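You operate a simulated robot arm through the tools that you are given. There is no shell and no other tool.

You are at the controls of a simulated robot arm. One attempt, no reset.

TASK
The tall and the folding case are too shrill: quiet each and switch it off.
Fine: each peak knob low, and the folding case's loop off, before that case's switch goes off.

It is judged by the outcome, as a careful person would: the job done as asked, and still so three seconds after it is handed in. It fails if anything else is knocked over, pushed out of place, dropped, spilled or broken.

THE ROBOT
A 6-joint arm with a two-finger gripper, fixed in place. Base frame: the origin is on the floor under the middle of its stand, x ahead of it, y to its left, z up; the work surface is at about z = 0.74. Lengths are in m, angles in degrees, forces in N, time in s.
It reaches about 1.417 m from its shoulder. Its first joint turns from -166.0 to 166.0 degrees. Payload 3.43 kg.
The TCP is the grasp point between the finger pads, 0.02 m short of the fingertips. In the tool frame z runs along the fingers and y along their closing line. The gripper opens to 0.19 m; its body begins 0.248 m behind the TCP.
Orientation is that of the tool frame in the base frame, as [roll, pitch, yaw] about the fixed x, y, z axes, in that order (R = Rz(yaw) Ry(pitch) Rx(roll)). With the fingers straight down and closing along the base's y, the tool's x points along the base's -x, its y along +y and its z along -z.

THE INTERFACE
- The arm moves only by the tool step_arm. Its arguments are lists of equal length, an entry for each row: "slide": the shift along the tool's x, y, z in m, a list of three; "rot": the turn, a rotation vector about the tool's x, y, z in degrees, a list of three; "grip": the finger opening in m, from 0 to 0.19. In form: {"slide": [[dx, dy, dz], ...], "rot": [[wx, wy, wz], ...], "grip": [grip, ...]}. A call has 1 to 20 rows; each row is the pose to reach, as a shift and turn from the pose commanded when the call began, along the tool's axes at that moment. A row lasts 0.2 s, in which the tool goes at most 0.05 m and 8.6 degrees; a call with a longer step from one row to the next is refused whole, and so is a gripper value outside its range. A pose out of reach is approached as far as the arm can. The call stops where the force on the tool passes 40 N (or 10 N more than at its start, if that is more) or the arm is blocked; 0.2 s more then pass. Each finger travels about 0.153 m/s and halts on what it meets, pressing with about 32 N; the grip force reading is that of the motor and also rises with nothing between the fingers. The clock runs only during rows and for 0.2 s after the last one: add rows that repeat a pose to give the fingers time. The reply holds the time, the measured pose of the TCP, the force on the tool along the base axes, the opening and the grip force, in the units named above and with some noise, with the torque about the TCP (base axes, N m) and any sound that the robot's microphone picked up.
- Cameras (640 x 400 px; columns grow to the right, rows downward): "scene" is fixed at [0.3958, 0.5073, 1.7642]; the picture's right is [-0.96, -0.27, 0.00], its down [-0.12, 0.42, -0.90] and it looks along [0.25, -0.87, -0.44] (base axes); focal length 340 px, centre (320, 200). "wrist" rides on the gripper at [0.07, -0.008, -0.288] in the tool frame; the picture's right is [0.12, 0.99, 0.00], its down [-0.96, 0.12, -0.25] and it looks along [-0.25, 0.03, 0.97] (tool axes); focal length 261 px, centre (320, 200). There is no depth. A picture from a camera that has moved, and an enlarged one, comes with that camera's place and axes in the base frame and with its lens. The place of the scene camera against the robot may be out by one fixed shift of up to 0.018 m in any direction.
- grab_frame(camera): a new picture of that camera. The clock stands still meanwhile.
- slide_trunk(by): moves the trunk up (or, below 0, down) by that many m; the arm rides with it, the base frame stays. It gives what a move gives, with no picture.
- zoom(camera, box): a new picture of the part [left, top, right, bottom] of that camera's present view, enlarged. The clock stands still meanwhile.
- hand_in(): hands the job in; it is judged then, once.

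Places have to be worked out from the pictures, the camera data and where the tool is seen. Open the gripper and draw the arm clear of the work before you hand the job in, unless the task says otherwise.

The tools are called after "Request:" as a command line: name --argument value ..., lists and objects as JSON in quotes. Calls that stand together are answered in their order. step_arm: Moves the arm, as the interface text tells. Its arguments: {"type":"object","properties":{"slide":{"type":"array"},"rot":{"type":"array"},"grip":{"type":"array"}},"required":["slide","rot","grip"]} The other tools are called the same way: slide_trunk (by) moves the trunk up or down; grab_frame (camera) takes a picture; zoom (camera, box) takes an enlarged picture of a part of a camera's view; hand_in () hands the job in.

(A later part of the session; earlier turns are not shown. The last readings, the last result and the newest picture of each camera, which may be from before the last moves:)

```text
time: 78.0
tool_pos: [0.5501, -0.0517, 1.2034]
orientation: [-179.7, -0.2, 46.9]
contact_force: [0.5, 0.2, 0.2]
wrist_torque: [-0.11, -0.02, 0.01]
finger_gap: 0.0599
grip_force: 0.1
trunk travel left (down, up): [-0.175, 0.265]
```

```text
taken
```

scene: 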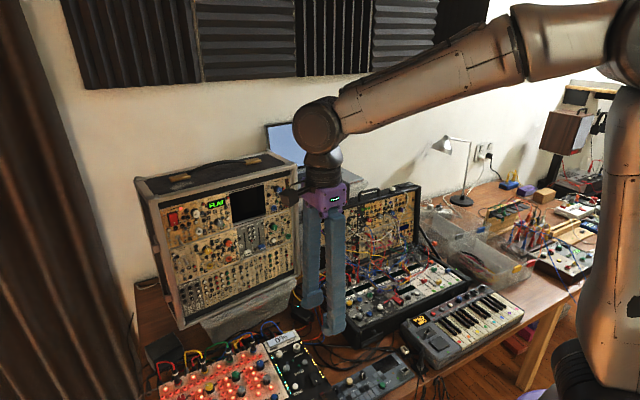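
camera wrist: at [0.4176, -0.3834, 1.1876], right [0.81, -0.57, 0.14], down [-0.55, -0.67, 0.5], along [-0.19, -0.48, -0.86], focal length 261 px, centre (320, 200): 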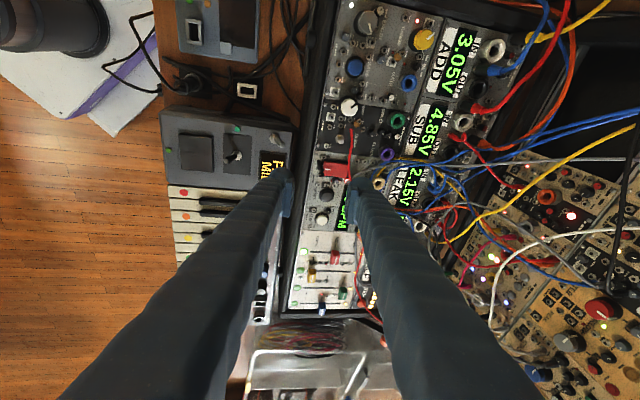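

Now I raise the tool toward the tall panel from this side, watching whether it is reachable.

Request:
step_arm --slide '[[0.0054, 0.0285, 0.003], [0.0108, 0.057, 0.006], [0.0161, 0.0854, 0.0091], [0.0215, 0.1139, 0.0121], [0.0269, 0.1424, 0.0152], [0.0323, 0.1709, 0.0182], [0.0377, 0.1994, 0.0213], [0.0431, 0.2279, 0.0243], [0.0484, 0.2563, 0.0273], [0.0538, 0.2848, 0.0304], [0.0592, 0.3133, 0.0334], [0.0592, 0.3133, 0.0334]]' --rot '[[-8.17, 0.4, -0.4], [-16.35, 0.81, -0.81], [-24.52, 1.21, -1.21], [-32.69, 1.62, -1.62], [-40.86, 2.02, -2.02], [-49.04, 2.43, -2.43], [-57.21, 2.83, -2.83], [-65.38, 3.24, -3.24], [-73.55, 3.64, -3.64], [-81.73, 4.05, -4.05], [-89.9, 4.45, -4.45], [-89.9, 4.45, -4.45]]' --grip '[0.06, 0.06, 0.06, 0.06, 0.06, 0.06, 0.06, 0.06, 0.06, 0.06, 0.06, 0.06]'

Request:
grab_frame --camera "scene"

Request:
grab_frame --camera "wrist"

```text
time: 80.6
tool_pos: [0.7235, -0.199, 1.2731]
orientation: [133.7, -0.9, 53.0]
contact_force: [0.1, 0.1, 0.2]
wrist_torque: [-0.04, -0.04, -0.05]
finger_gap: 0.0601
grip_force: 0.0
out of reach, approached as far as the arm can: row 5, 6, 7, 8, 9, 10, 11, 12
trunk travel left (down, up): [-0.175, 0.265]
```

```text
taken
```

scene: 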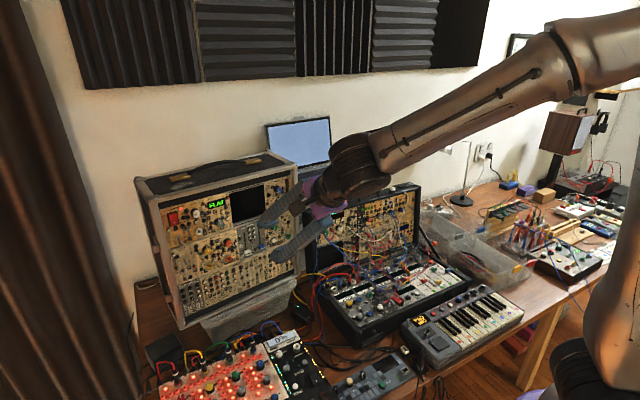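

```text
taken
camera wrist: at [0.5937, -0.0157, 1.4686], right [0.61, -0.33, 0.72], down [-0.66, -0.71, 0.24], along [0.43, -0.62, -0.65], focal length 261 px, centre (320, 200)
```

wrist: 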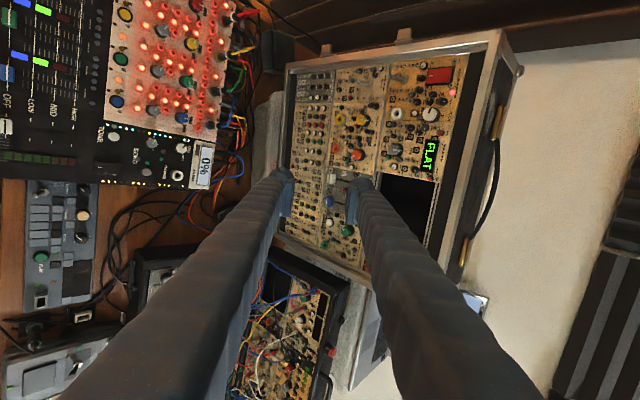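

It stalls about half-way, so possibly the last wrist joint's roll is at its stop. I test small rolls about the tool axis to see which direction is free.

Request:
step_arm --slide '[[0, 0, 0], [0, 0, 0], [0, 0, 0]]' --rot '[[0, 0, 6], [0, 0, 12], [0, 0, 12]]' --grip '[0.06, 0.06, 0.06]'

Request:
step_arm --slide '[[0, 0, 0], [0, 0, 0], [0, 0, 0]]' --rot '[[0, 0, -6], [0, 0, -12], [0, 0, -12]]' --grip '[0.06, 0.06, 0.06]'

Request:
step_arm --slide '[[0, 0, 0], [0, 0, 0]]' --rot '[[-6, 0, 0], [-6, 0, 0]]' --grip '[0.06, 0.06]'

```text
time: 81.4
tool_pos: [0.7238, -0.2089, 1.2904]
orientation: [136.1, -9.6, 45.0]
contact_force: [0.2, -0.3, 0.5]
wrist_torque: [0.01, -0.02, 0.0]
finger_gap: 0.06
grip_force: 0.0
out of reach, approached as far as the arm can: row 1, 2, 3
trunk travel left (down, up): [-0.175, 0.265]
```

```text
time: 82.2
tool_pos: [0.7232, -0.2087, 1.2897]
orientation: [133.7, -1.0, 52.9]
contact_force: [-0.5, -0.2, 0.1]
wrist_torque: [0.01, -0.03, -0.02]
finger_gap: 0.06
grip_force: 0.0
trunk travel left (down, up): [-0.175, 0.265]
```

```text
time: 82.8
tool_pos: [0.7238, -0.2132, 1.3001]
orientation: [131.4, -0.8, 53.1]
contact_force: [0.6, 0.1, 0.2]
wrist_torque: [0.03, 0.02, 0.01]
finger_gap: 0.0598
grip_force: 0.1
out of reach, approached as far as the arm can: row 1, 2
trunk travel left (down, up): [-0.175, 0.265]
```

Rolling negatively is free and positively is blocked: the last joint is at its stop. I roll the tool about -170° about its own axis here (fingers clear of everything), which leaves the same vertical closing line.

Request:
step_arm --slide '[[0, 0, 0], [0, 0, 0], [0, 0, 0], [0, 0, 0], [0, 0, 0], [0, 0, 0], [0, 0, 0], [0, 0, 0], [0, 0, 0], [0, 0, 0], [0, 0, 0], [0, 0, 0], [0, 0, 0], [0, 0, 0], [0, 0, 0], [0, 0, 0], [0, 0, 0], [0, 0, 0], [0, 0, 0], [0, 0, 0]]' --rot '[[0, 0, -8.5], [0, 0, -17], [0, 0, -25.5], [0, 0, -34], [0, 0, -42.5], [0, 0, -51], [0, 0, -59.5], [0, 0, -68], [0, 0, -76.5], [0, 0, -85], [0, 0, -93.5], [0, 0, -102], [0, 0, -110.5], [0, 0, -119], [0, 0, -127.5], [0, 0, -136], [0, 0, -144.5], [0, 0, -153], [0, 0, -161.5], [0, 0, -170]]' --grip '[0.06, 0.06, 0.06, 0.06, 0.06, 0.06, 0.06, 0.06, 0.06, 0.06, 0.06, 0.06, 0.06, 0.06, 0.06, 0.06, 0.06, 0.06, 0.06, 0.06]'

```text
time: 87.0
tool_pos: [0.7234, -0.2128, 1.2989]
orientation: [-131.9, 8.2, -133.5]
contact_force: [0.3, 0.1, 0.8]
wrist_torque: [0.02, -0.02, -0.01]
finger_gap: 0.0597
grip_force: 0.1
trunk travel left (down, up): [-0.175, 0.265]
```

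Roll freed. Now I raise the tool to face the tall panel squarely, at about 0.15 m from the knobs.

Request:
step_arm --slide '[[-0.0066, 0.0084, 0.0246], [-0.0131, 0.0167, 0.0492], [-0.0197, 0.0251, 0.0738], [-0.0263, 0.0335, 0.0984], [-0.0328, 0.0418, 0.123], [-0.0394, 0.0502, 0.1476], [-0.0394, 0.0502, 0.1476]]' --rot '[[6.89, -0.45, -1.67], [13.79, -0.9, -3.33], [20.68, -1.35, -5.0], [27.57, -1.8, -6.67], [34.47, -2.25, -8.33], [41.36, -2.7, -10.0], [41.36, -2.7, -10.0]]' --grip '[0.06, 0.06, 0.06, 0.06, 0.06, 0.06, 0.06]'

Request:
grab_frame --camera "wrist"

Request:
grab_frame --camera "scene"

```text
time: 88.6
tool_pos: [0.8188, -0.2246, 1.172]
orientation: [-89.9, 0.2, -127.6]
contact_force: [-1.2, -0.7, -0.3]
wrist_torque: [0.04, 0.09, 0.08]
finger_gap: 0.0601
grip_force: 0.0
trunk travel left (down, up): [-0.175, 0.265]
```

```text
taken
camera wrist: at [0.5488, -0.1051, 1.1804], right [-0.07, -0.09, -0.99], down [0.39, 0.91, -0.11], along [0.92, -0.4, -0.03], focal length 261 px, centre (320, 200)
```

wrist: 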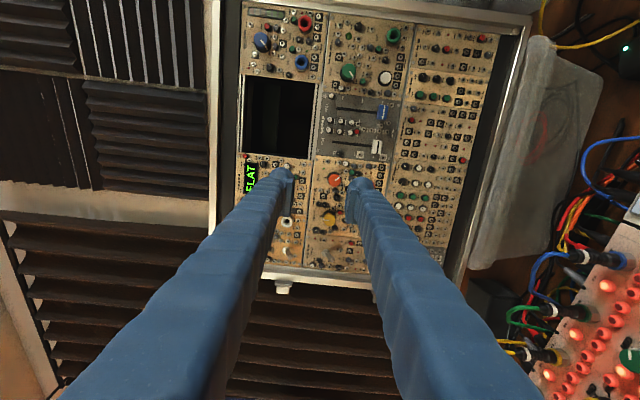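

```text
taken
```

scene: 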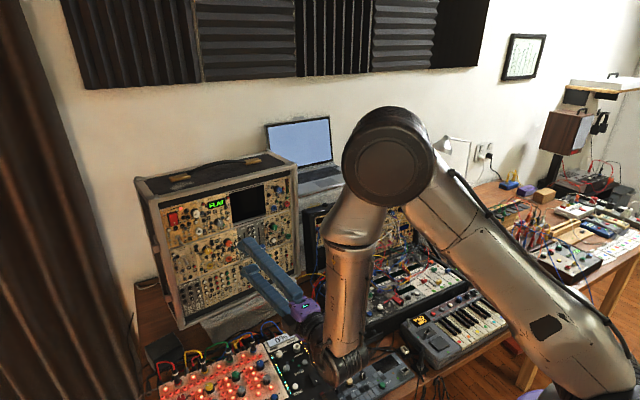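

Reached. The panel is now viewed squarely; I zoom on the PEAK knob area.

Request:
zoom --camera "wrist" --box '[280, 140, 390, 215]'

Request:
zoom --camera "wrist" --box '[220, 150, 350, 270]'

```text
5.33 times, centred on (335, 178) of wrist
camera zoom: at [0.5488, -0.1051, 1.1804], right [-0.07, -0.09, -0.99], down [0.39, 0.91, -0.11], along [0.92, -0.4, -0.03], focal length 1390 px, centre (240, 320)
```

zoom: 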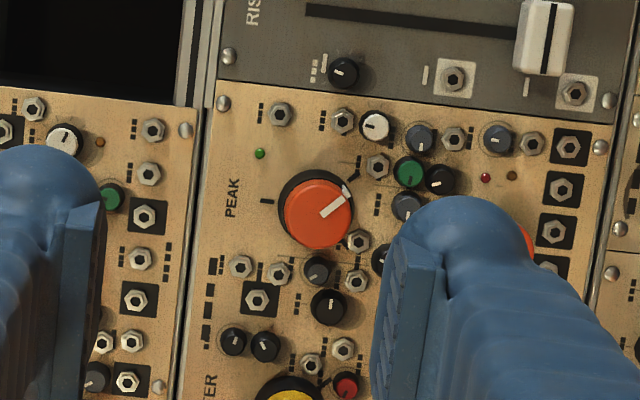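

```text
3.33 times, centred on (285, 210) of wrist
camera zoom: at [0.5488, -0.1051, 1.1804], right [-0.07, -0.09, -0.99], down [0.39, 0.91, -0.11], along [0.92, -0.4, -0.03], focal length 869 px, centre (437, 167)
```

zoom: 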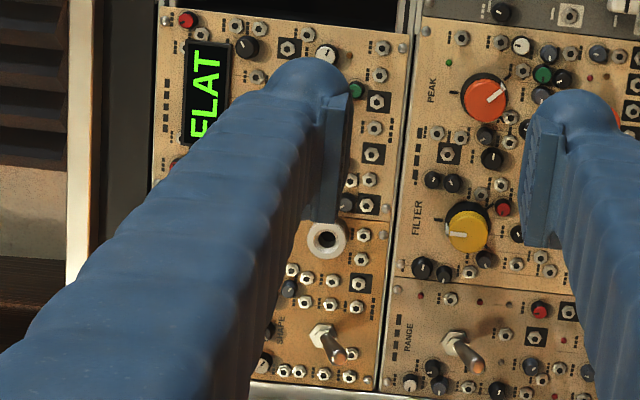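

The tall PEAK (orange) points to about 4:30 with ticks at 12 and 4:30, so LOW should be at 7:30, a 270° counter-clockwise turn; no plugs nearby here. I move to 50 mm in front of it, roll +45°, gap 0.038.

Request:
step_arm --slide '[[-0.0044, 0.0255, 0.0], [-0.0044, 0.0255, 0.02], [-0.0044, 0.0255, 0.04], [-0.0044, 0.0255, 0.06], [-0.0044, 0.0255, 0.08], [-0.0044, 0.0255, 0.09], [-0.0044, 0.0255, 0.09]]' --rot '[[0, 0, 7.5], [0, 0, 15], [0, 0, 22.5], [0, 0, 30], [0, 0, 37.5], [0, 0, 45], [0, 0, 45]]' --grip '[0.038, 0.038, 0.038, 0.038, 0.038, 0.038, 0.038]'

Request:
zoom --camera "wrist" --box '[255, 145, 385, 235]'

Request:
zoom --camera "scene" --box '[205, 220, 275, 270]'

```text
time: 90.2
tool_pos: [0.8927, -0.276, 1.1443]
orientation: [-90.1, 45.3, -127.6]
contact_force: [0.3, -0.4, 1.1]
wrist_torque: [0.0, -0.01, 0.02]
finger_gap: 0.0378
grip_force: 0.0
trunk travel left (down, up): [-0.175, 0.265]
```

```text
4.44 times, centred on (320, 190) of wrist
camera zoom: at [0.6322, -0.1444, 1.1015], right [0.38, 0.49, -0.78], down [0.27, 0.75, 0.6], along [0.89, -0.44, 0.15], focal length 1158 px, centre (320, 244)
```

zoom: 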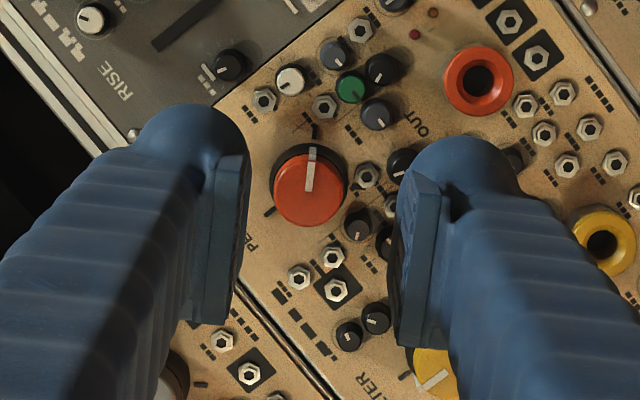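

```text
8.00 times, centred on (240, 245) of scene
camera zoom: at [0.3958, 0.5073, 1.7642], right [-0.96, -0.27, 0.0], down [-0.12, 0.42, -0.9], along [0.25, -0.87, -0.44], focal length 2720 px, centre (960, -160)
```

zoom: 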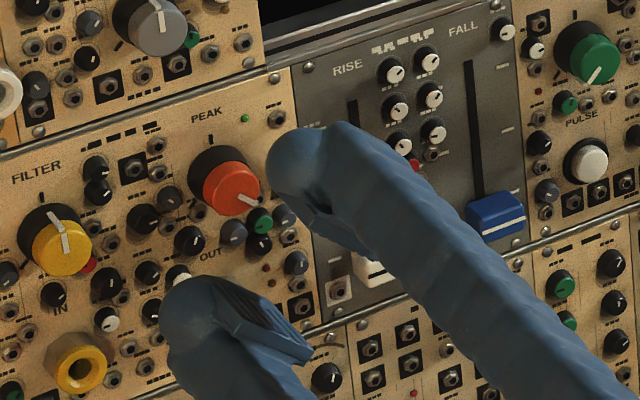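

Triangulation puts the cap face 51.6 mm ahead, offset (-2, -3) mm, and cap/skirt look concentric. I centre and advance 44 mm.

Request:
step_arm --slide '[[-0.002, -0.0028, 0.012], [-0.002, -0.0028, 0.024], [-0.002, -0.0028, 0.034], [-0.002, -0.0028, 0.044], [-0.002, -0.0028, 0.044]]' --rot '[[0, 0, 0], [0, 0, 0], [0, 0, 0], [0, 0, 0], [0, 0, 0]]' --grip '[0.038, 0.038, 0.038, 0.038, 0.038]'

Request:
zoom --camera "wrist" --box '[255, 145, 385, 235]'

Request:
zoom --camera "scene" --box '[205, 220, 275, 270]'

```text
time: 91.4
tool_pos: [0.9302, -0.301, 1.147]
orientation: [-90.1, 45.2, -127.7]
contact_force: [-0.1, -0.1, 0.1]
wrist_torque: [0.02, -0.03, -0.01]
finger_gap: 0.0381
grip_force: 0.0
trunk travel left (down, up): [-0.175, 0.265]
```

```text
4.44 times, centred on (320, 190) of wrist
camera zoom: at [0.6685, -0.1698, 1.1049], right [0.38, 0.49, -0.78], down [0.27, 0.75, 0.6], along [0.89, -0.44, 0.15], focal length 1158 px, centre (320, 244)
```

zoom: 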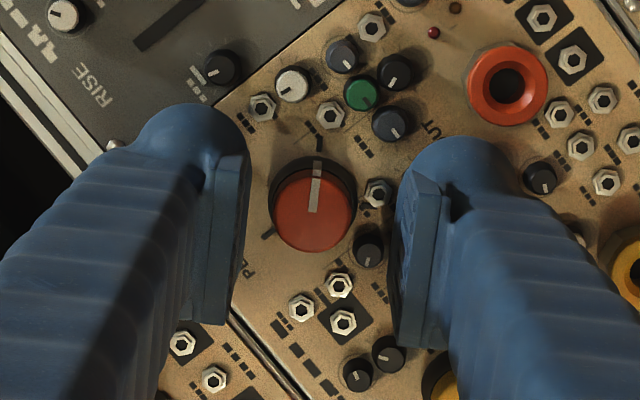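

```text
8.00 times, centred on (240, 245) of scene
camera zoom: at [0.3958, 0.5073, 1.7642], right [-0.96, -0.27, 0.0], down [-0.12, 0.42, -0.9], along [0.25, -0.87, -0.44], focal length 2720 px, centre (960, -160)
```

zoom: 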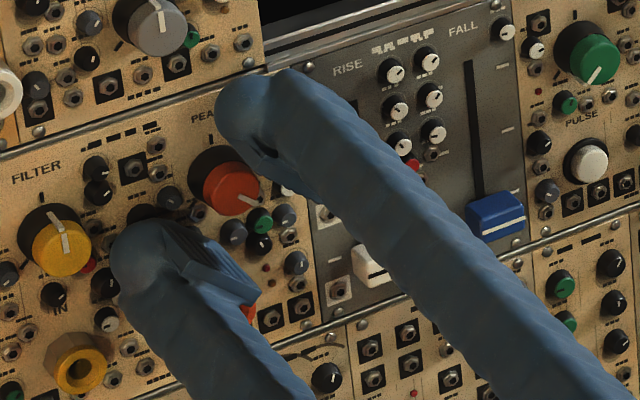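

No contact. I trim the centring (+2.5, -1.2 mm) and close.

Request:
step_arm --slide '[[0.0025, -0.0012, 0.0], [0.0025, -0.0012, 0.001], [0.0025, -0.0012, 0.001], [0.0025, -0.0012, 0.001], [0.0025, -0.0012, 0.001], [0.0025, -0.0012, 0.001]]' --rot '[[0, 0, 0], [0, 0, 0], [0, 0, 0], [0, 0, 0], [0, 0, 0], [0, 0, 0]]' --grip '[0.038, 0.038, 0.03, 0.02, 0.02, 0.02]'

Request:
zoom --camera "wrist" --box '[255, 145, 385, 235]'

```text
time: 92.8
tool_pos: [0.9286, -0.3044, 1.1482]
orientation: [-90.1, 45.2, -127.6]
contact_force: [0.0, -2.6, 1.6]
wrist_torque: [-0.01, -0.03, 0.0]
finger_gap: 0.0213
grip_force: 0.9
trunk travel left (down, up): [-0.175, 0.265]
```

```text
4.44 times, centred on (320, 190) of wrist
camera zoom: at [0.667, -0.1729, 1.1044], right [0.38, 0.49, -0.78], down [0.27, 0.75, 0.6], along [0.89, -0.44, 0.15], focal length 1158 px, centre (320, 244)
```

zoom: 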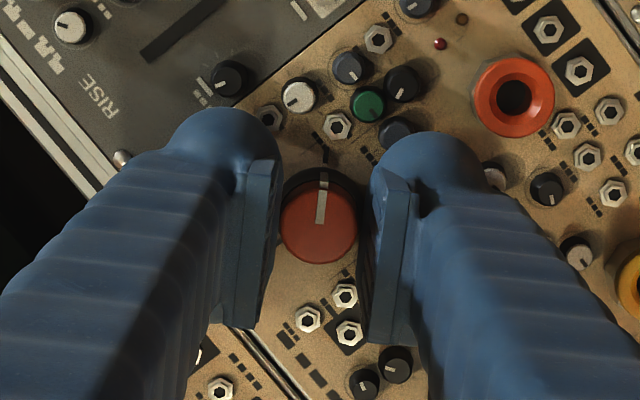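

The cap is between the pads (gap 0.0213) but the hold is light, so I squeeze more and turn 45° counter-clockwise first.

Request:
step_arm --slide '[[0, 0, 0], [0, 0, 0], [0, 0, 0], [0, 0, 0], [0, 0, 0], [0, 0, 0], [0, 0, 0], [0, 0, 0], [0, 0, 0]]' --rot '[[0, 0, 0], [0, 0, 0], [0, 0, -7.5], [0, 0, -15], [0, 0, -22.5], [0, 0, -30], [0, 0, -37.5], [0, 0, -45], [0, 0, -45]]' --grip '[0.017, 0.016, 0.016, 0.016, 0.016, 0.016, 0.016, 0.016, 0.016]'

Request:
zoom --camera "wrist" --box '[255, 145, 385, 235]'

```text
time: 94.8
tool_pos: [0.9273, -0.3046, 1.1454]
orientation: [-90.0, 0.1, -127.7]
contact_force: [1.5, -5.2, 3.5]
wrist_torque: [0.01, 0.02, -0.01]
finger_gap: 0.0197
grip_force: 45.2
trunk travel left (down, up): [-0.175, 0.265]
```

```text
4.44 times, centred on (320, 190) of wrist
camera zoom: at [0.658, -0.1848, 1.1567], right [-0.07, -0.09, -0.99], down [0.39, 0.91, -0.11], along [0.92, -0.4, -0.03], focal length 1158 px, centre (320, 244)
```

zoom: 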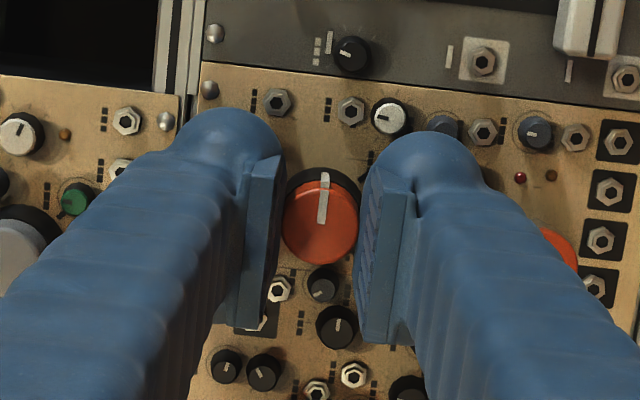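

Turned 45°, pointer now at 3 o'clock. I turn another 45°, release, and roll back 90°.

Request:
step_arm --slide '[[0, 0, 0], [0, 0, 0], [0, 0, 0], [0, 0, 0], [0, 0, 0], [0, 0, 0], [0, 0, 0], [0, 0, 0], [0, 0, 0], [0, 0, 0], [0, 0, 0], [0, 0, 0], [0, 0, 0], [0, 0, 0], [0, 0, 0], [0, 0, 0], [0, 0, 0], [0, 0, 0], [0, 0, 0], [0, 0, 0]]' --rot '[[0, 0, -7.5], [0, 0, -15], [0, 0, -22.5], [0, 0, -30], [0, 0, -37.5], [0, 0, -45], [0, 0, -45], [0, 0, -45], [0, 0, -36.5], [0, 0, -28], [0, 0, -19.5], [0, 0, -11], [0, 0, -2.5], [0, 0, 6], [0, 0, 14.5], [0, 0, 23], [0, 0, 31.5], [0, 0, 40], [0, 0, 45], [0, 0, 45]]' --grip '[0.016, 0.016, 0.016, 0.016, 0.016, 0.016, 0.016, 0.036, 0.036, 0.036, 0.036, 0.036, 0.036, 0.036, 0.036, 0.036, 0.036, 0.036, 0.036, 0.036]'

Request:
zoom --camera "wrist" --box '[255, 145, 385, 235]'

```text
time: 99.0
tool_pos: [0.9283, -0.3037, 1.1465]
orientation: [-90.1, 45.2, -127.6]
contact_force: [0.1, 1.2, -0.2]
wrist_torque: [-0.02, -0.01, -0.03]
finger_gap: 0.0358
grip_force: 0.0
trunk travel left (down, up): [-0.175, 0.265]
```

```text
4.44 times, centred on (320, 190) of wrist
camera zoom: at [0.6667, -0.1724, 1.1045], right [0.38, 0.49, -0.78], down [0.27, 0.75, 0.6], along [0.89, -0.44, 0.15], focal length 1158 px, centre (320, 244)
```

zoom: 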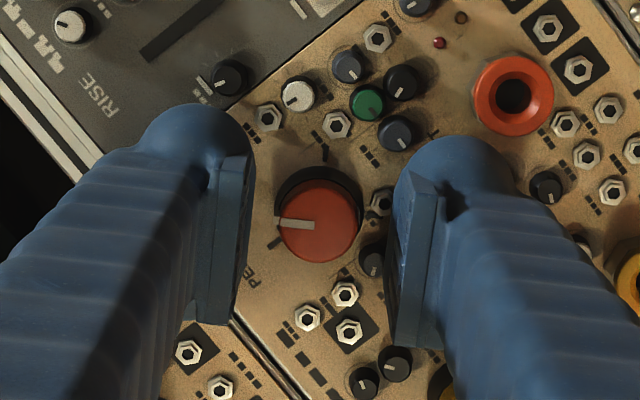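

The pointer has moved ~94° from HIGH; about 180° remains. I close and turn another 90°, then release and roll back.

Request:
step_arm --slide '[[0, 0, 0], [0, 0, 0], [0, 0, 0], [0, 0, 0], [0, 0, 0], [0, 0, 0], [0, 0, 0], [0, 0, 0], [0, 0, 0], [0, 0, 0], [0, 0, 0], [0, 0, 0], [0, 0, 0], [0, 0, 0], [0, 0, 0], [0, 0, 0]]' --rot '[[0, 0, 0], [0, 0, 0], [0, 0, 0], [0, 0, -7.5], [0, 0, -15], [0, 0, -22.5], [0, 0, -30], [0, 0, -37.5], [0, 0, -45], [0, 0, -52.5], [0, 0, -60], [0, 0, -67.5], [0, 0, -75], [0, 0, -82.5], [0, 0, -90], [0, 0, -90]]' --grip '[0.026, 0.016, 0.016, 0.016, 0.016, 0.016, 0.016, 0.016, 0.016, 0.016, 0.016, 0.016, 0.016, 0.016, 0.016, 0.016]'

Request:
zoom --camera "wrist" --box '[255, 145, 385, 235]'

```text
time: 102.4
tool_pos: [0.9299, -0.3037, 1.1457]
orientation: [-90.1, -44.9, -127.5]
contact_force: [-4.9, -1.5, -7.2]
wrist_torque: [0.02, 0.02, -0.07]
finger_gap: 0.0194
grip_force: 45.3
trunk travel left (down, up): [-0.175, 0.265]
```

```text
4.44 times, centred on (320, 190) of wrist
camera zoom: at [0.6739, -0.1635, 1.2037], right [-0.48, -0.62, -0.62], down [0.17, 0.63, -0.76], along [0.86, -0.47, -0.2], focal length 1158 px, centre (320, 244)
```

zoom: 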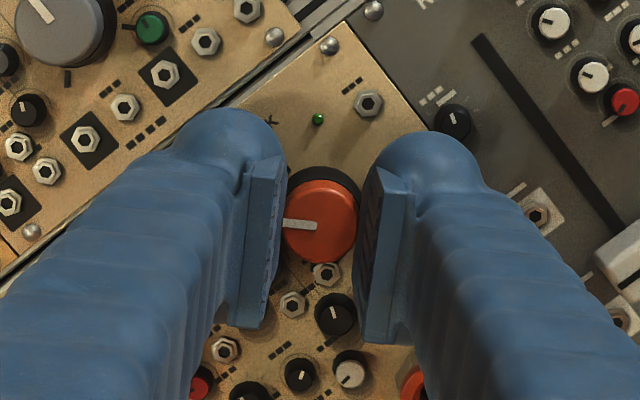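

Pointer is now near 10:30, ~90° short of LOW. I release, roll back and re-grip.

Request:
step_arm --slide '[[0, 0, 0], [0, 0, 0], [0, 0, 0], [0, 0, 0], [0, 0, 0], [0, 0, 0], [0, 0, 0], [0, 0, 0], [0, 0, 0], [0, 0, 0], [0, 0, 0], [0, 0, 0], [0, 0, 0], [0, 0, 0], [0, 0, 0], [0, 0, 0], [0, 0, 0]]' --rot '[[0, 0, 0], [0, 0, 8.5], [0, 0, 17], [0, 0, 25.5], [0, 0, 34], [0, 0, 42.5], [0, 0, 51], [0, 0, 59.5], [0, 0, 68], [0, 0, 76.5], [0, 0, 85], [0, 0, 90], [0, 0, 90], [0, 0, 90], [0, 0, 90], [0, 0, 90], [0, 0, 90]]' --grip '[0.036, 0.036, 0.036, 0.036, 0.036, 0.036, 0.036, 0.036, 0.036, 0.036, 0.036, 0.036, 0.036, 0.026, 0.016, 0.016, 0.016]'

Request:
zoom --camera "wrist" --box '[255, 145, 385, 235]'

```text
time: 106.0
tool_pos: [0.9276, -0.3036, 1.1461]
orientation: [-90.0, 45.2, -127.6]
contact_force: [-0.8, -3.4, 4.0]
wrist_torque: [0.01, 0.07, -0.06]
finger_gap: 0.0196
grip_force: 45.3
trunk travel left (down, up): [-0.175, 0.265]
```

```text
4.44 times, centred on (320, 190) of wrist
camera zoom: at [0.666, -0.1725, 1.1045], right [0.38, 0.49, -0.78], down [0.27, 0.75, 0.6], along [0.89, -0.44, 0.15], focal length 1158 px, centre (320, 244)
```

zoom: 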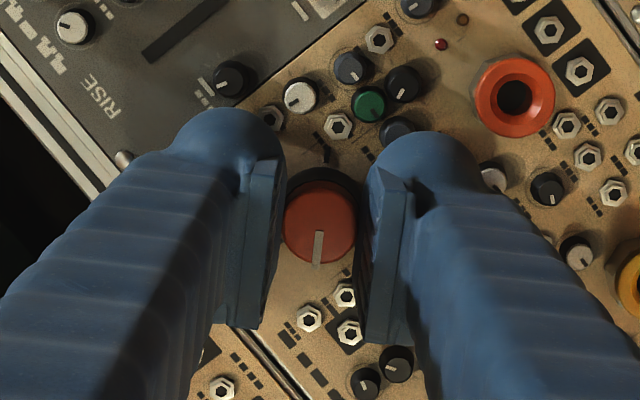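

Gripped again with the pointer 180° from HIGH. I turn the final ~88°.

Request:
step_arm --slide '[[0, 0, 0], [0, 0, 0], [0, 0, 0], [0, 0, 0], [0, 0, 0], [0, 0, 0], [0, 0, 0], [0, 0, 0], [0, 0, 0], [0, 0, 0], [0, 0, 0], [0, 0, 0], [0, 0, 0]]' --rot '[[0, 0, -7.5], [0, 0, -15], [0, 0, -22.5], [0, 0, -30], [0, 0, -37.5], [0, 0, -45], [0, 0, -52.5], [0, 0, -60], [0, 0, -67.5], [0, 0, -75], [0, 0, -82], [0, 0, -87], [0, 0, -87]]' --grip '[0.016, 0.016, 0.016, 0.016, 0.016, 0.016, 0.016, 0.016, 0.016, 0.016, 0.016, 0.016, 0.016]'

Request:
zoom --camera "wrist" --box '[255, 145, 385, 235]'

```text
time: 108.8
tool_pos: [0.9271, -0.3045, 1.147]
orientation: [-90.1, -41.9, -127.5]
contact_force: [-13.1, 3.0, -12.9]
wrist_torque: [0.08, 0.12, 0.0]
finger_gap: 0.0194
grip_force: 45.1
trunk travel left (down, up): [-0.175, 0.265]
```

```text
4.44 times, centred on (320, 190) of wrist
camera zoom: at [0.6715, -0.1657, 1.2015], right [-0.46, -0.59, -0.66], down [0.19, 0.66, -0.73], along [0.87, -0.46, -0.19], focal length 1158 px, centre (320, 244)
```

zoom: 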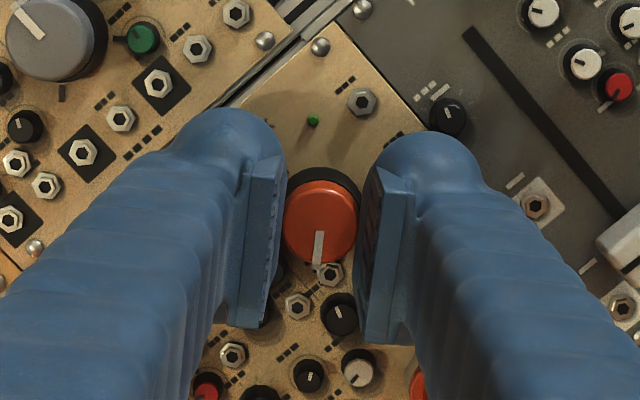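

The pointer is at about 7:30. I release, back off and check against the tick marks.

Request:
step_arm --slide '[[0, 0, 0], [0, 0, 0], [0, 0, -0.02], [0, 0, -0.05], [0, 0, -0.08], [0, 0, -0.08]]' --rot '[[0, 0, 0], [0, 0, 0], [0, 0, 0], [0, 0, 0], [0, 0, 0], [0, 0, 0]]' --grip '[0.036, 0.038, 0.04, 0.06, 0.06, 0.06]'

Request:
zoom --camera "wrist" --box '[270, 120, 370, 190]'

Request:
zoom --camera "scene" --box '[205, 220, 275, 270]'

```text
time: 110.2
tool_pos: [0.8637, -0.2551, 1.1475]
orientation: [-90.0, -41.7, -127.6]
contact_force: [-0.6, 0.4, 0.0]
wrist_torque: [-0.02, 0.01, -0.06]
finger_gap: 0.0601
grip_force: 0.1
trunk travel left (down, up): [-0.175, 0.265]
```

```text
5.71 times, centred on (320, 155) of wrist
camera zoom: at [0.6081, -0.1172, 1.2017], right [-0.46, -0.59, -0.66], down [0.19, 0.66, -0.73], along [0.87, -0.46, -0.19], focal length 1489 px, centre (320, 457)
```

zoom: 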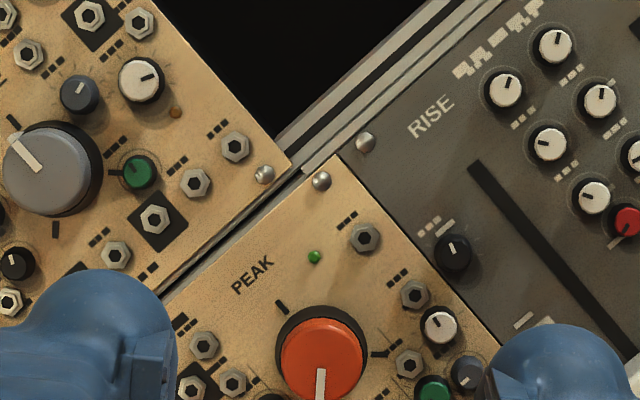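

```text
8.00 times, centred on (240, 245) of scene
camera zoom: at [0.3958, 0.5073, 1.7642], right [-0.96, -0.27, 0.0], down [-0.12, 0.42, -0.9], along [0.25, -0.87, -0.44], focal length 2720 px, centre (960, -160)
```

zoom: 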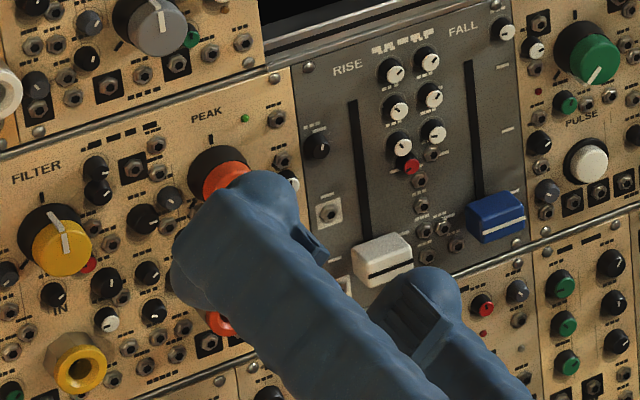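

PEAK points along the LOW tick direction (7:30). Next is the tall case's POWER rocker at about (1.038, -0.195, 1.288); I close the fingers, roll so they lie side by side, and move in front of it for a close look.

Request:
step_arm --slide '[[-0.0036, -0.0345, -0.018], [-0.0071, -0.0691, -0.0184], [-0.0107, -0.1036, -0.0184], [-0.0142, -0.1381, -0.0184], [-0.0178, -0.1727, -0.0184], [-0.0213, -0.2072, -0.0184], [-0.0213, -0.2072, -0.0184]]' --rot '[[0, 0, -8], [0, 0, -16], [0, 0, -24], [0, 0, -32], [0, 0, -40], [0, 0, -48], [0, 0, -48]]' --grip '[0.04, 0.02, 0.0, 0.0, 0.0, 0.0, 0.0]'

Request:
grab_frame --camera "wrist"

Request:
zoom --camera "wrist" --box '[250, 110, 390, 200]'

Request:
zoom --camera "scene" --box '[150, 180, 260, 260]'

```text
time: 111.8
tool_pos: [0.9441, -0.1205, 1.2863]
orientation: [-114.6, -90.0, -103.1]
contact_force: [0.0, 0.7, 0.6]
wrist_torque: [-0.02, 0.02, -0.01]
finger_gap: 0.0
grip_force: 32.5
trunk travel left (down, up): [-0.175, 0.265]
```

```text
taken
camera wrist: at [0.722, 0.0607, 1.3586], right [-0.61, -0.79, 0.12], down [-0.27, 0.06, -0.96], along [0.75, -0.61, -0.25], focal length 261 px, centre (320, 200)
```

wrist: 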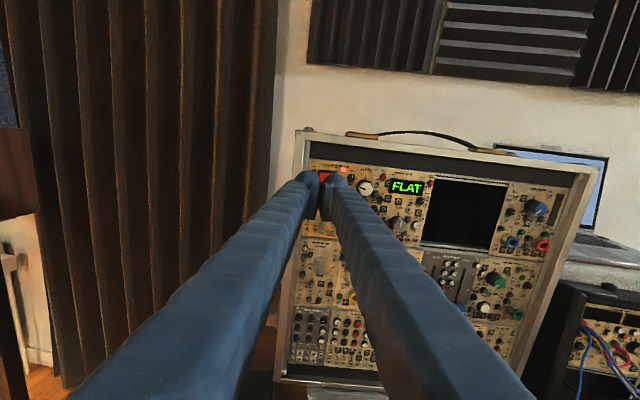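

```text
4.44 times, centred on (320, 155) of wrist
camera zoom: at [0.722, 0.0607, 1.3586], right [-0.61, -0.79, 0.12], down [-0.27, 0.06, -0.96], along [0.75, -0.61, -0.25], focal length 1158 px, centre (320, 400)
```

zoom: 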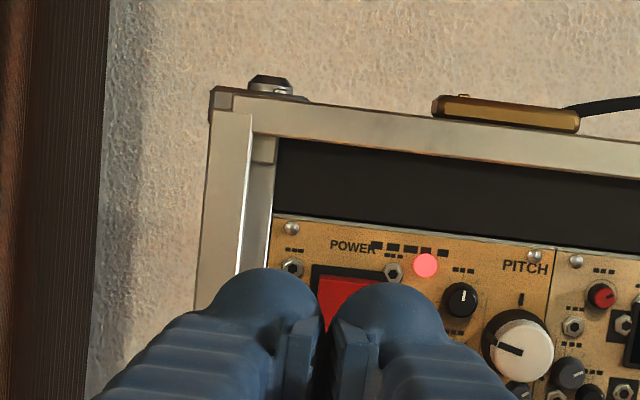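

```text
5.00 times, centred on (205, 220) of scene
camera zoom: at [0.3958, 0.5073, 1.7642], right [-0.96, -0.27, 0.0], down [-0.12, 0.42, -0.9], along [0.25, -0.87, -0.44], focal length 1700 px, centre (895, 100)
```

zoom: 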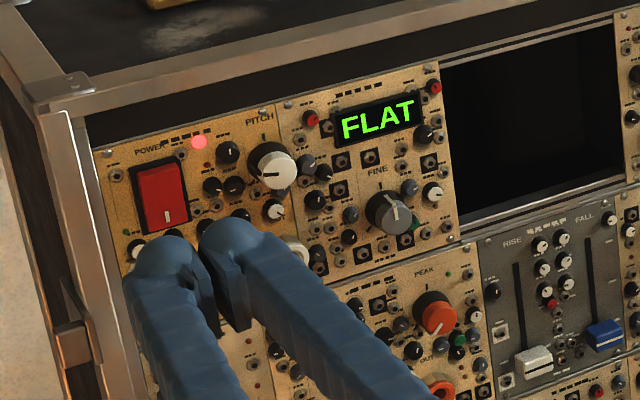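

Request:
zoom --camera "scene" --box '[225, 232, 255, 255]'

Request:
zoom --camera "scene" --box '[160, 200, 200, 230]'

Request:
step_arm --slide '[[0, 0, 0], [0, 0, 0], [0, 0, 0]]' --rot '[[0, 0, 0], [0, 0, 0], [0, 0, 0]]' --grip '[0.05, 0.1, 0.1]'

Request:
zoom --camera "wrist" --box '[270, 140, 370, 210]'

```text
16.00 times, centred on (240, 244) of scene
camera zoom: at [0.3958, 0.5073, 1.7642], right [-0.96, -0.27, 0.0], down [-0.12, 0.42, -0.9], along [0.25, -0.87, -0.44], focal length 5440 px, centre (1600, -496)
```

zoom: 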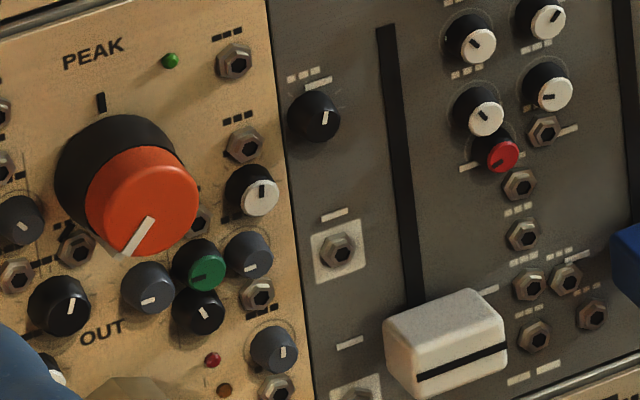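

```text
13.33 times, centred on (180, 215) of scene
camera zoom: at [0.3958, 0.5073, 1.7642], right [-0.96, -0.27, 0.0], down [-0.12, 0.42, -0.9], along [0.25, -0.87, -0.44], focal length 4533 px, centre (2187, 0)
```

zoom: 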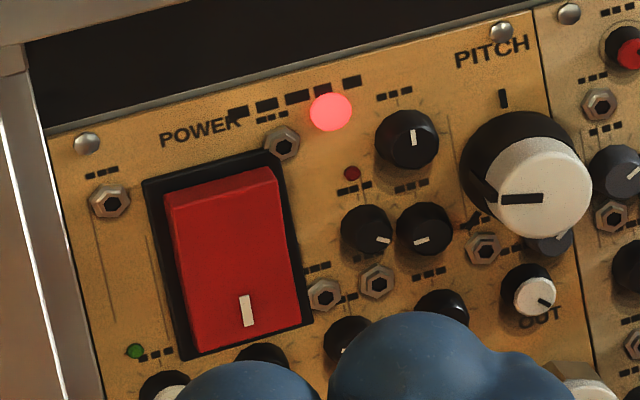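

```text
time: 112.6
tool_pos: [0.9446, -0.1217, 1.2875]
orientation: [-104.5, -89.8, -113.2]
contact_force: [-0.4, -0.3, 0.9]
wrist_torque: [-0.02, -0.04, 0.02]
finger_gap: 0.0998
grip_force: 0.1
trunk travel left (down, up): [-0.175, 0.265]
```

```text
5.71 times, centred on (320, 175) of wrist
camera zoom: at [0.7217, 0.0603, 1.3584], right [-0.61, -0.79, 0.12], down [-0.27, 0.06, -0.96], along [0.75, -0.61, -0.25], focal length 1489 px, centre (320, 343)
```

zoom: 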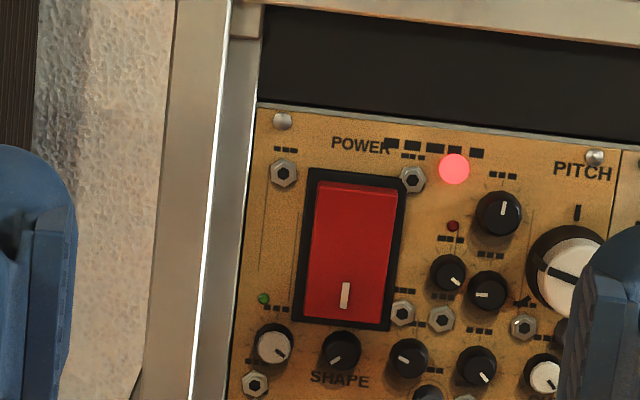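

PEAK on the tall case is confirmed at LOW. The rocker's top end stands proud (ON is the pressed bottom, by the mark), so OFF means pressing its top. I line up the right-hand fingertip with the upper part of the rocker, the other finger outside the case's left frame, and move in to ~30 mm.

Request:
step_arm --slide '[[0.0043, -0.0227, 0], [0.0043, -0.0453, 0], [0.0043, -0.0453, 0.025], [0.0043, -0.0453, 0.05], [0.0043, -0.0453, 0.062], [0.0043, -0.0453, 0.062]]' --rot '[[0, 0, 0], [0, 0, 0], [0, 0, 0], [0, 0, 0], [0, 0, 0], [0, 0, 0]]' --grip '[0.08, 0.08, 0.08, 0.08, 0.08, 0.08]'

Request:
zoom --camera "wrist" --box '[240, 120, 420, 240]'

Request:
zoom --camera "scene" --box '[150, 190, 210, 235]'

```text
time: 114.0
tool_pos: [1.0212, -0.1246, 1.2917]
orientation: [-100.7, -89.8, -116.9]
contact_force: [0.3, -0.2, -0.6]
wrist_torque: [-0.01, -0.02, -0.04]
finger_gap: 0.0802
grip_force: 0.0
trunk travel left (down, up): [-0.175, 0.265]
```

```text
3.33 times, centred on (330, 180) of wrist
camera zoom: at [0.7995, 0.0574, 1.3646], right [-0.61, -0.79, 0.12], down [-0.27, 0.06, -0.96], along [0.75, -0.61, -0.25], focal length 869 px, centre (287, 267)
```

zoom: 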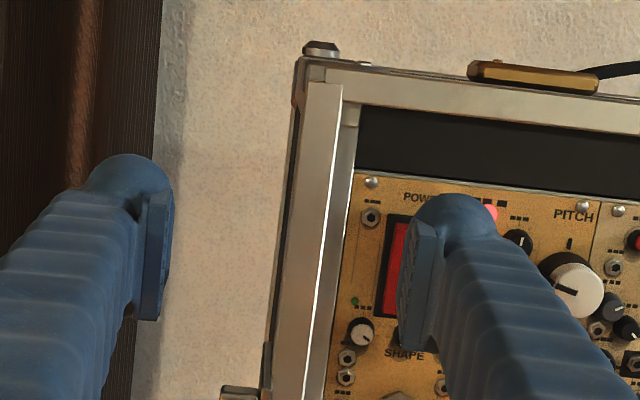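

```text
8.89 times, centred on (180, 212) of scene
camera zoom: at [0.3958, 0.5073, 1.7642], right [-0.96, -0.27, 0.0], down [-0.12, 0.42, -0.9], along [0.25, -0.87, -0.44], focal length 3022 px, centre (1564, 89)
```

zoom: 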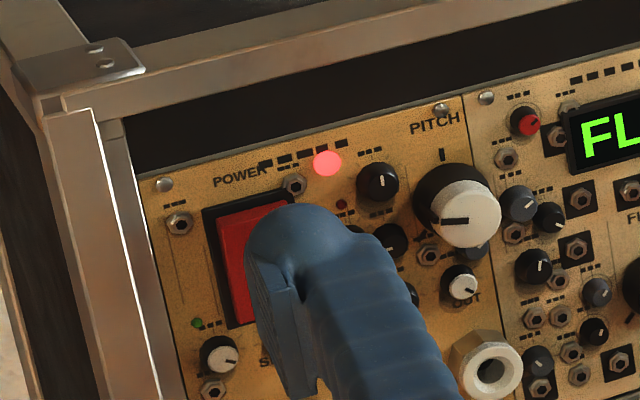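

Alignment checks out: nose is aimed ~11 mm above the rocker's centre and the other finger is clear of the frame. I advance 24 mm.

Request:
step_arm --slide '[[0.001, 0, 0.01], [0.001, 0, 0.018], [0.001, 0, 0.024], [0.001, 0, 0.024]]' --rot '[[0, 0, 0], [0, 0, 0], [0, 0, 0], [0, 0, 0]]' --grip '[0.08, 0.08, 0.08, 0.08]'

Request:
zoom --camera "wrist" --box '[290, 130, 410, 210]'

Request:
zoom --camera "scene" --box '[155, 195, 205, 232]'

```text
time: 115.0
tool_pos: [1.0397, -0.1386, 1.2921]
orientation: [-109.2, -89.8, -108.3]
contact_force: [-0.1, -0.4, -0.2]
wrist_torque: [0.0, -0.02, -0.01]
finger_gap: 0.0799
grip_force: 0.1
trunk travel left (down, up): [-0.175, 0.265]
```

```text
5.00 times, centred on (350, 170) of wrist
camera zoom: at [0.8177, 0.0429, 1.3647], right [-0.61, -0.79, 0.12], down [-0.27, 0.06, -0.96], along [0.75, -0.61, -0.25], focal length 1303 px, centre (170, 350)
```

zoom: 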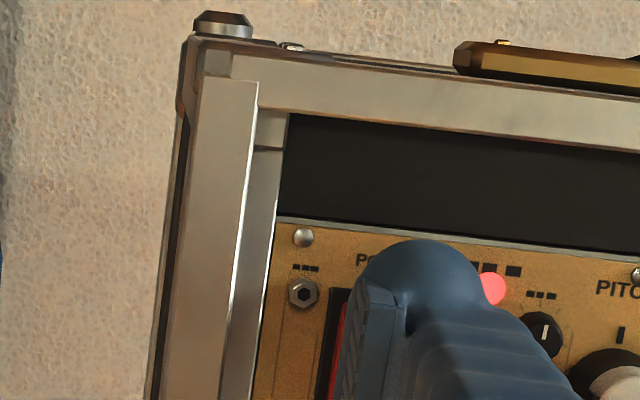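

```text
10.81 times, centred on (180, 214) of scene
camera zoom: at [0.3958, 0.5073, 1.7642], right [-0.96, -0.27, 0.0], down [-0.12, 0.42, -0.9], along [0.25, -0.87, -0.44], focal length 3676 px, centre (1834, 54)
```

zoom: 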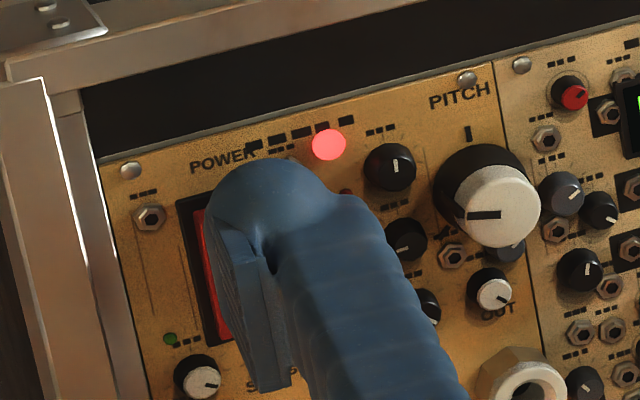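

No contact yet. I press forward in small steps, listening for the click.

Request:
step_arm --slide '[[0, 0, 0.004], [0, 0, 0.008], [0, 0, 0.011], [0, 0, 0.011]]' --rot '[[0, 0, 0], [0, 0, 0], [0, 0, 0], [0, 0, 0]]' --grip '[0.08, 0.08, 0.08, 0.08]'

```text
time: 116.0
tool_pos: [1.0484, -0.1458, 1.2922]
orientation: [-92.5, -89.8, -125.0]
contact_force: [-4.8, 3.4, 2.3]
wrist_torque: [-0.06, 0.06, -0.29]
finger_gap: 0.0805
grip_force: 0.1
trunk travel left (down, up): [-0.175, 0.265]
heard: click
```

A click. I retreat and check that the tall case went off.

Request:
step_arm --slide '[[0, 0, -0.01], [0, 0, -0.04], [0, 0, -0.08], [0, 0, -0.12], [0, 0, -0.12]]' --rot '[[0, 0, 0], [0, 0, 0], [0, 0, 0], [0, 0, 0], [0, 0, 0]]' --grip '[0.08, 0.08, 0.08, 0.08, 0.08]'

Request:
grab_frame --camera "scene"

Request:
zoom --camera "scene" --box '[160, 195, 220, 235]'

Request:
zoom --camera "scene" --box '[130, 140, 310, 330]'

```text
time: 117.2
tool_pos: [0.9505, -0.0718, 1.2926]
orientation: [-103.0, -89.8, -114.6]
contact_force: [0.2, 1.0, 0.2]
wrist_torque: [0.0, -0.01, -0.03]
finger_gap: 0.08
grip_force: 0.1
trunk travel left (down, up): [-0.175, 0.265]
```

```text
taken
```

scene: 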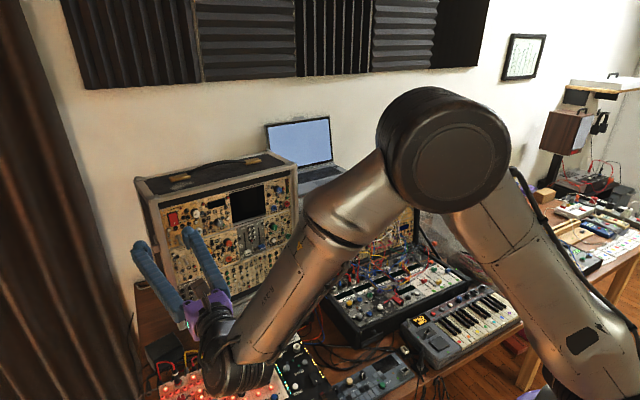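

```text
10.00 times, centred on (190, 215) of scene
camera zoom: at [0.3958, 0.5073, 1.7642], right [-0.96, -0.27, 0.0], down [-0.12, 0.42, -0.9], along [0.25, -0.87, -0.44], focal length 3400 px, centre (1620, 50)
```

zoom: 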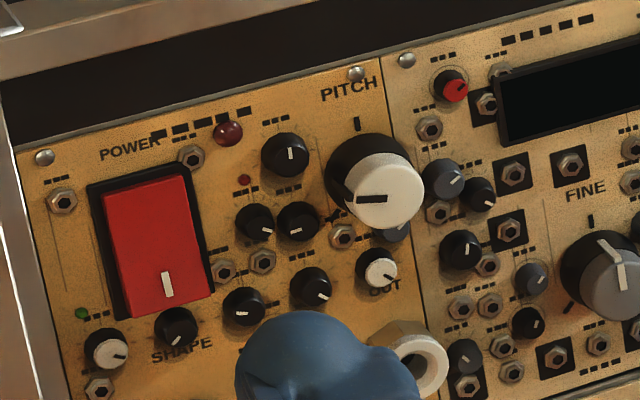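

```text
2.11 times, centred on (220, 235) of scene
camera zoom: at [0.3958, 0.5073, 1.7642], right [-0.96, -0.27, 0.0], down [-0.12, 0.42, -0.9], along [0.25, -0.87, -0.44], focal length 716 px, centre (530, 126)
```

zoom: 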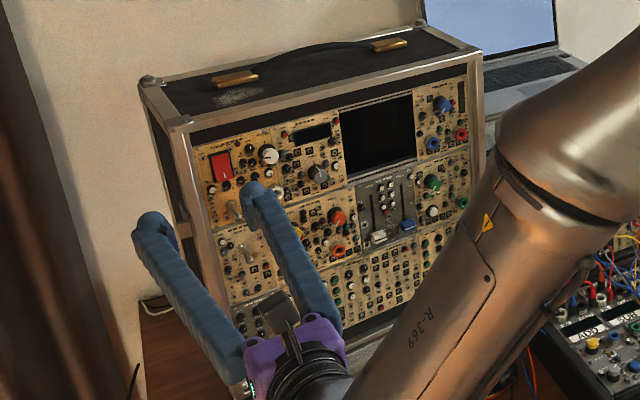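

Tall case is off (display and lamp dark) and hasn't moved. I draw the arm back clear of the work and open the gripper.

Request:
step_arm --slide '[[0, 0, -0.04], [0.01, 0, -0.08], [0.03, 0, -0.12], [0.06, 0, -0.15], [0.09, 0, -0.17], [0.09, 0, -0.17]]' --rot '[[0, 0, 0], [0, 0, 0], [0, 0, 0], [0, 0, 0], [0, 0, 0], [0, 0, 0]]' --grip '[0.1, 0.12, 0.15, 0.15, 0.15, 0.15]'

Request:
grab_frame --camera "scene"

Request:
grab_frame --camera "wrist"

Request:
zoom --camera "scene" --box '[215, 225, 265, 260]'

```text
time: 118.6
tool_pos: [0.8171, 0.0319, 1.3826]
orientation: [-105.6, -89.8, -112.0]
contact_force: [-0.3, -0.2, 0.6]
wrist_torque: [0.01, -0.01, 0.03]
finger_gap: 0.1499
grip_force: 0.0
trunk travel left (down, up): [-0.175, 0.265]
```

```text
taken
```

scene: 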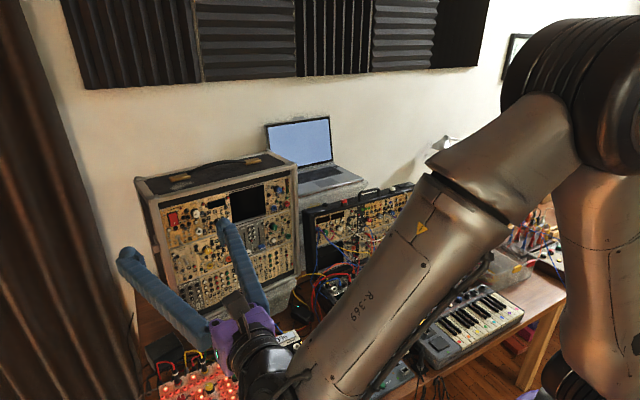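

```text
taken
camera wrist: at [0.5962, 0.2144, 1.4547], right [-0.61, -0.79, 0.12], down [-0.27, 0.06, -0.96], along [0.75, -0.61, -0.25], focal length 261 px, centre (320, 200)
```

wrist: 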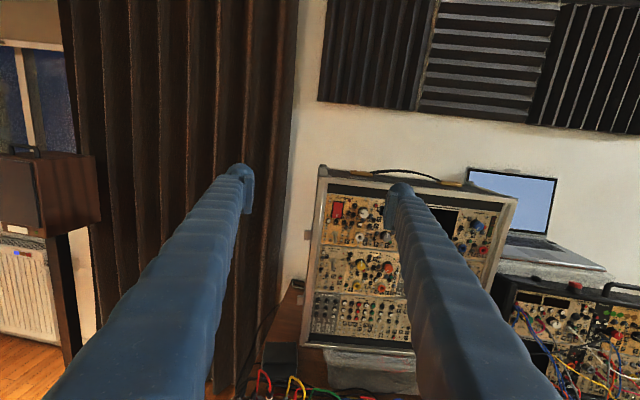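

```text
11.43 times, centred on (240, 242) of scene
camera zoom: at [0.3958, 0.5073, 1.7642], right [-0.96, -0.27, 0.0], down [-0.12, 0.42, -0.9], along [0.25, -0.87, -0.44], focal length 3886 px, centre (1234, -286)
```

zoom: 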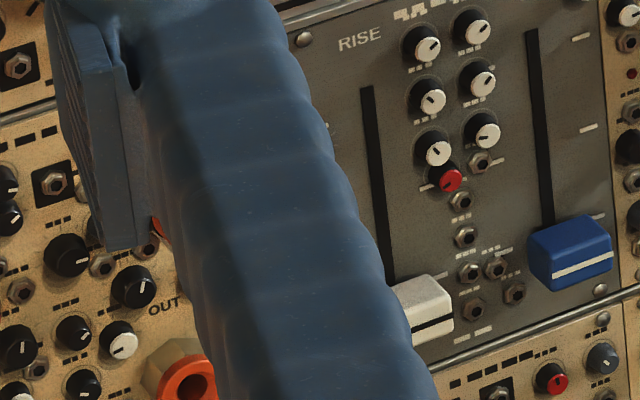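

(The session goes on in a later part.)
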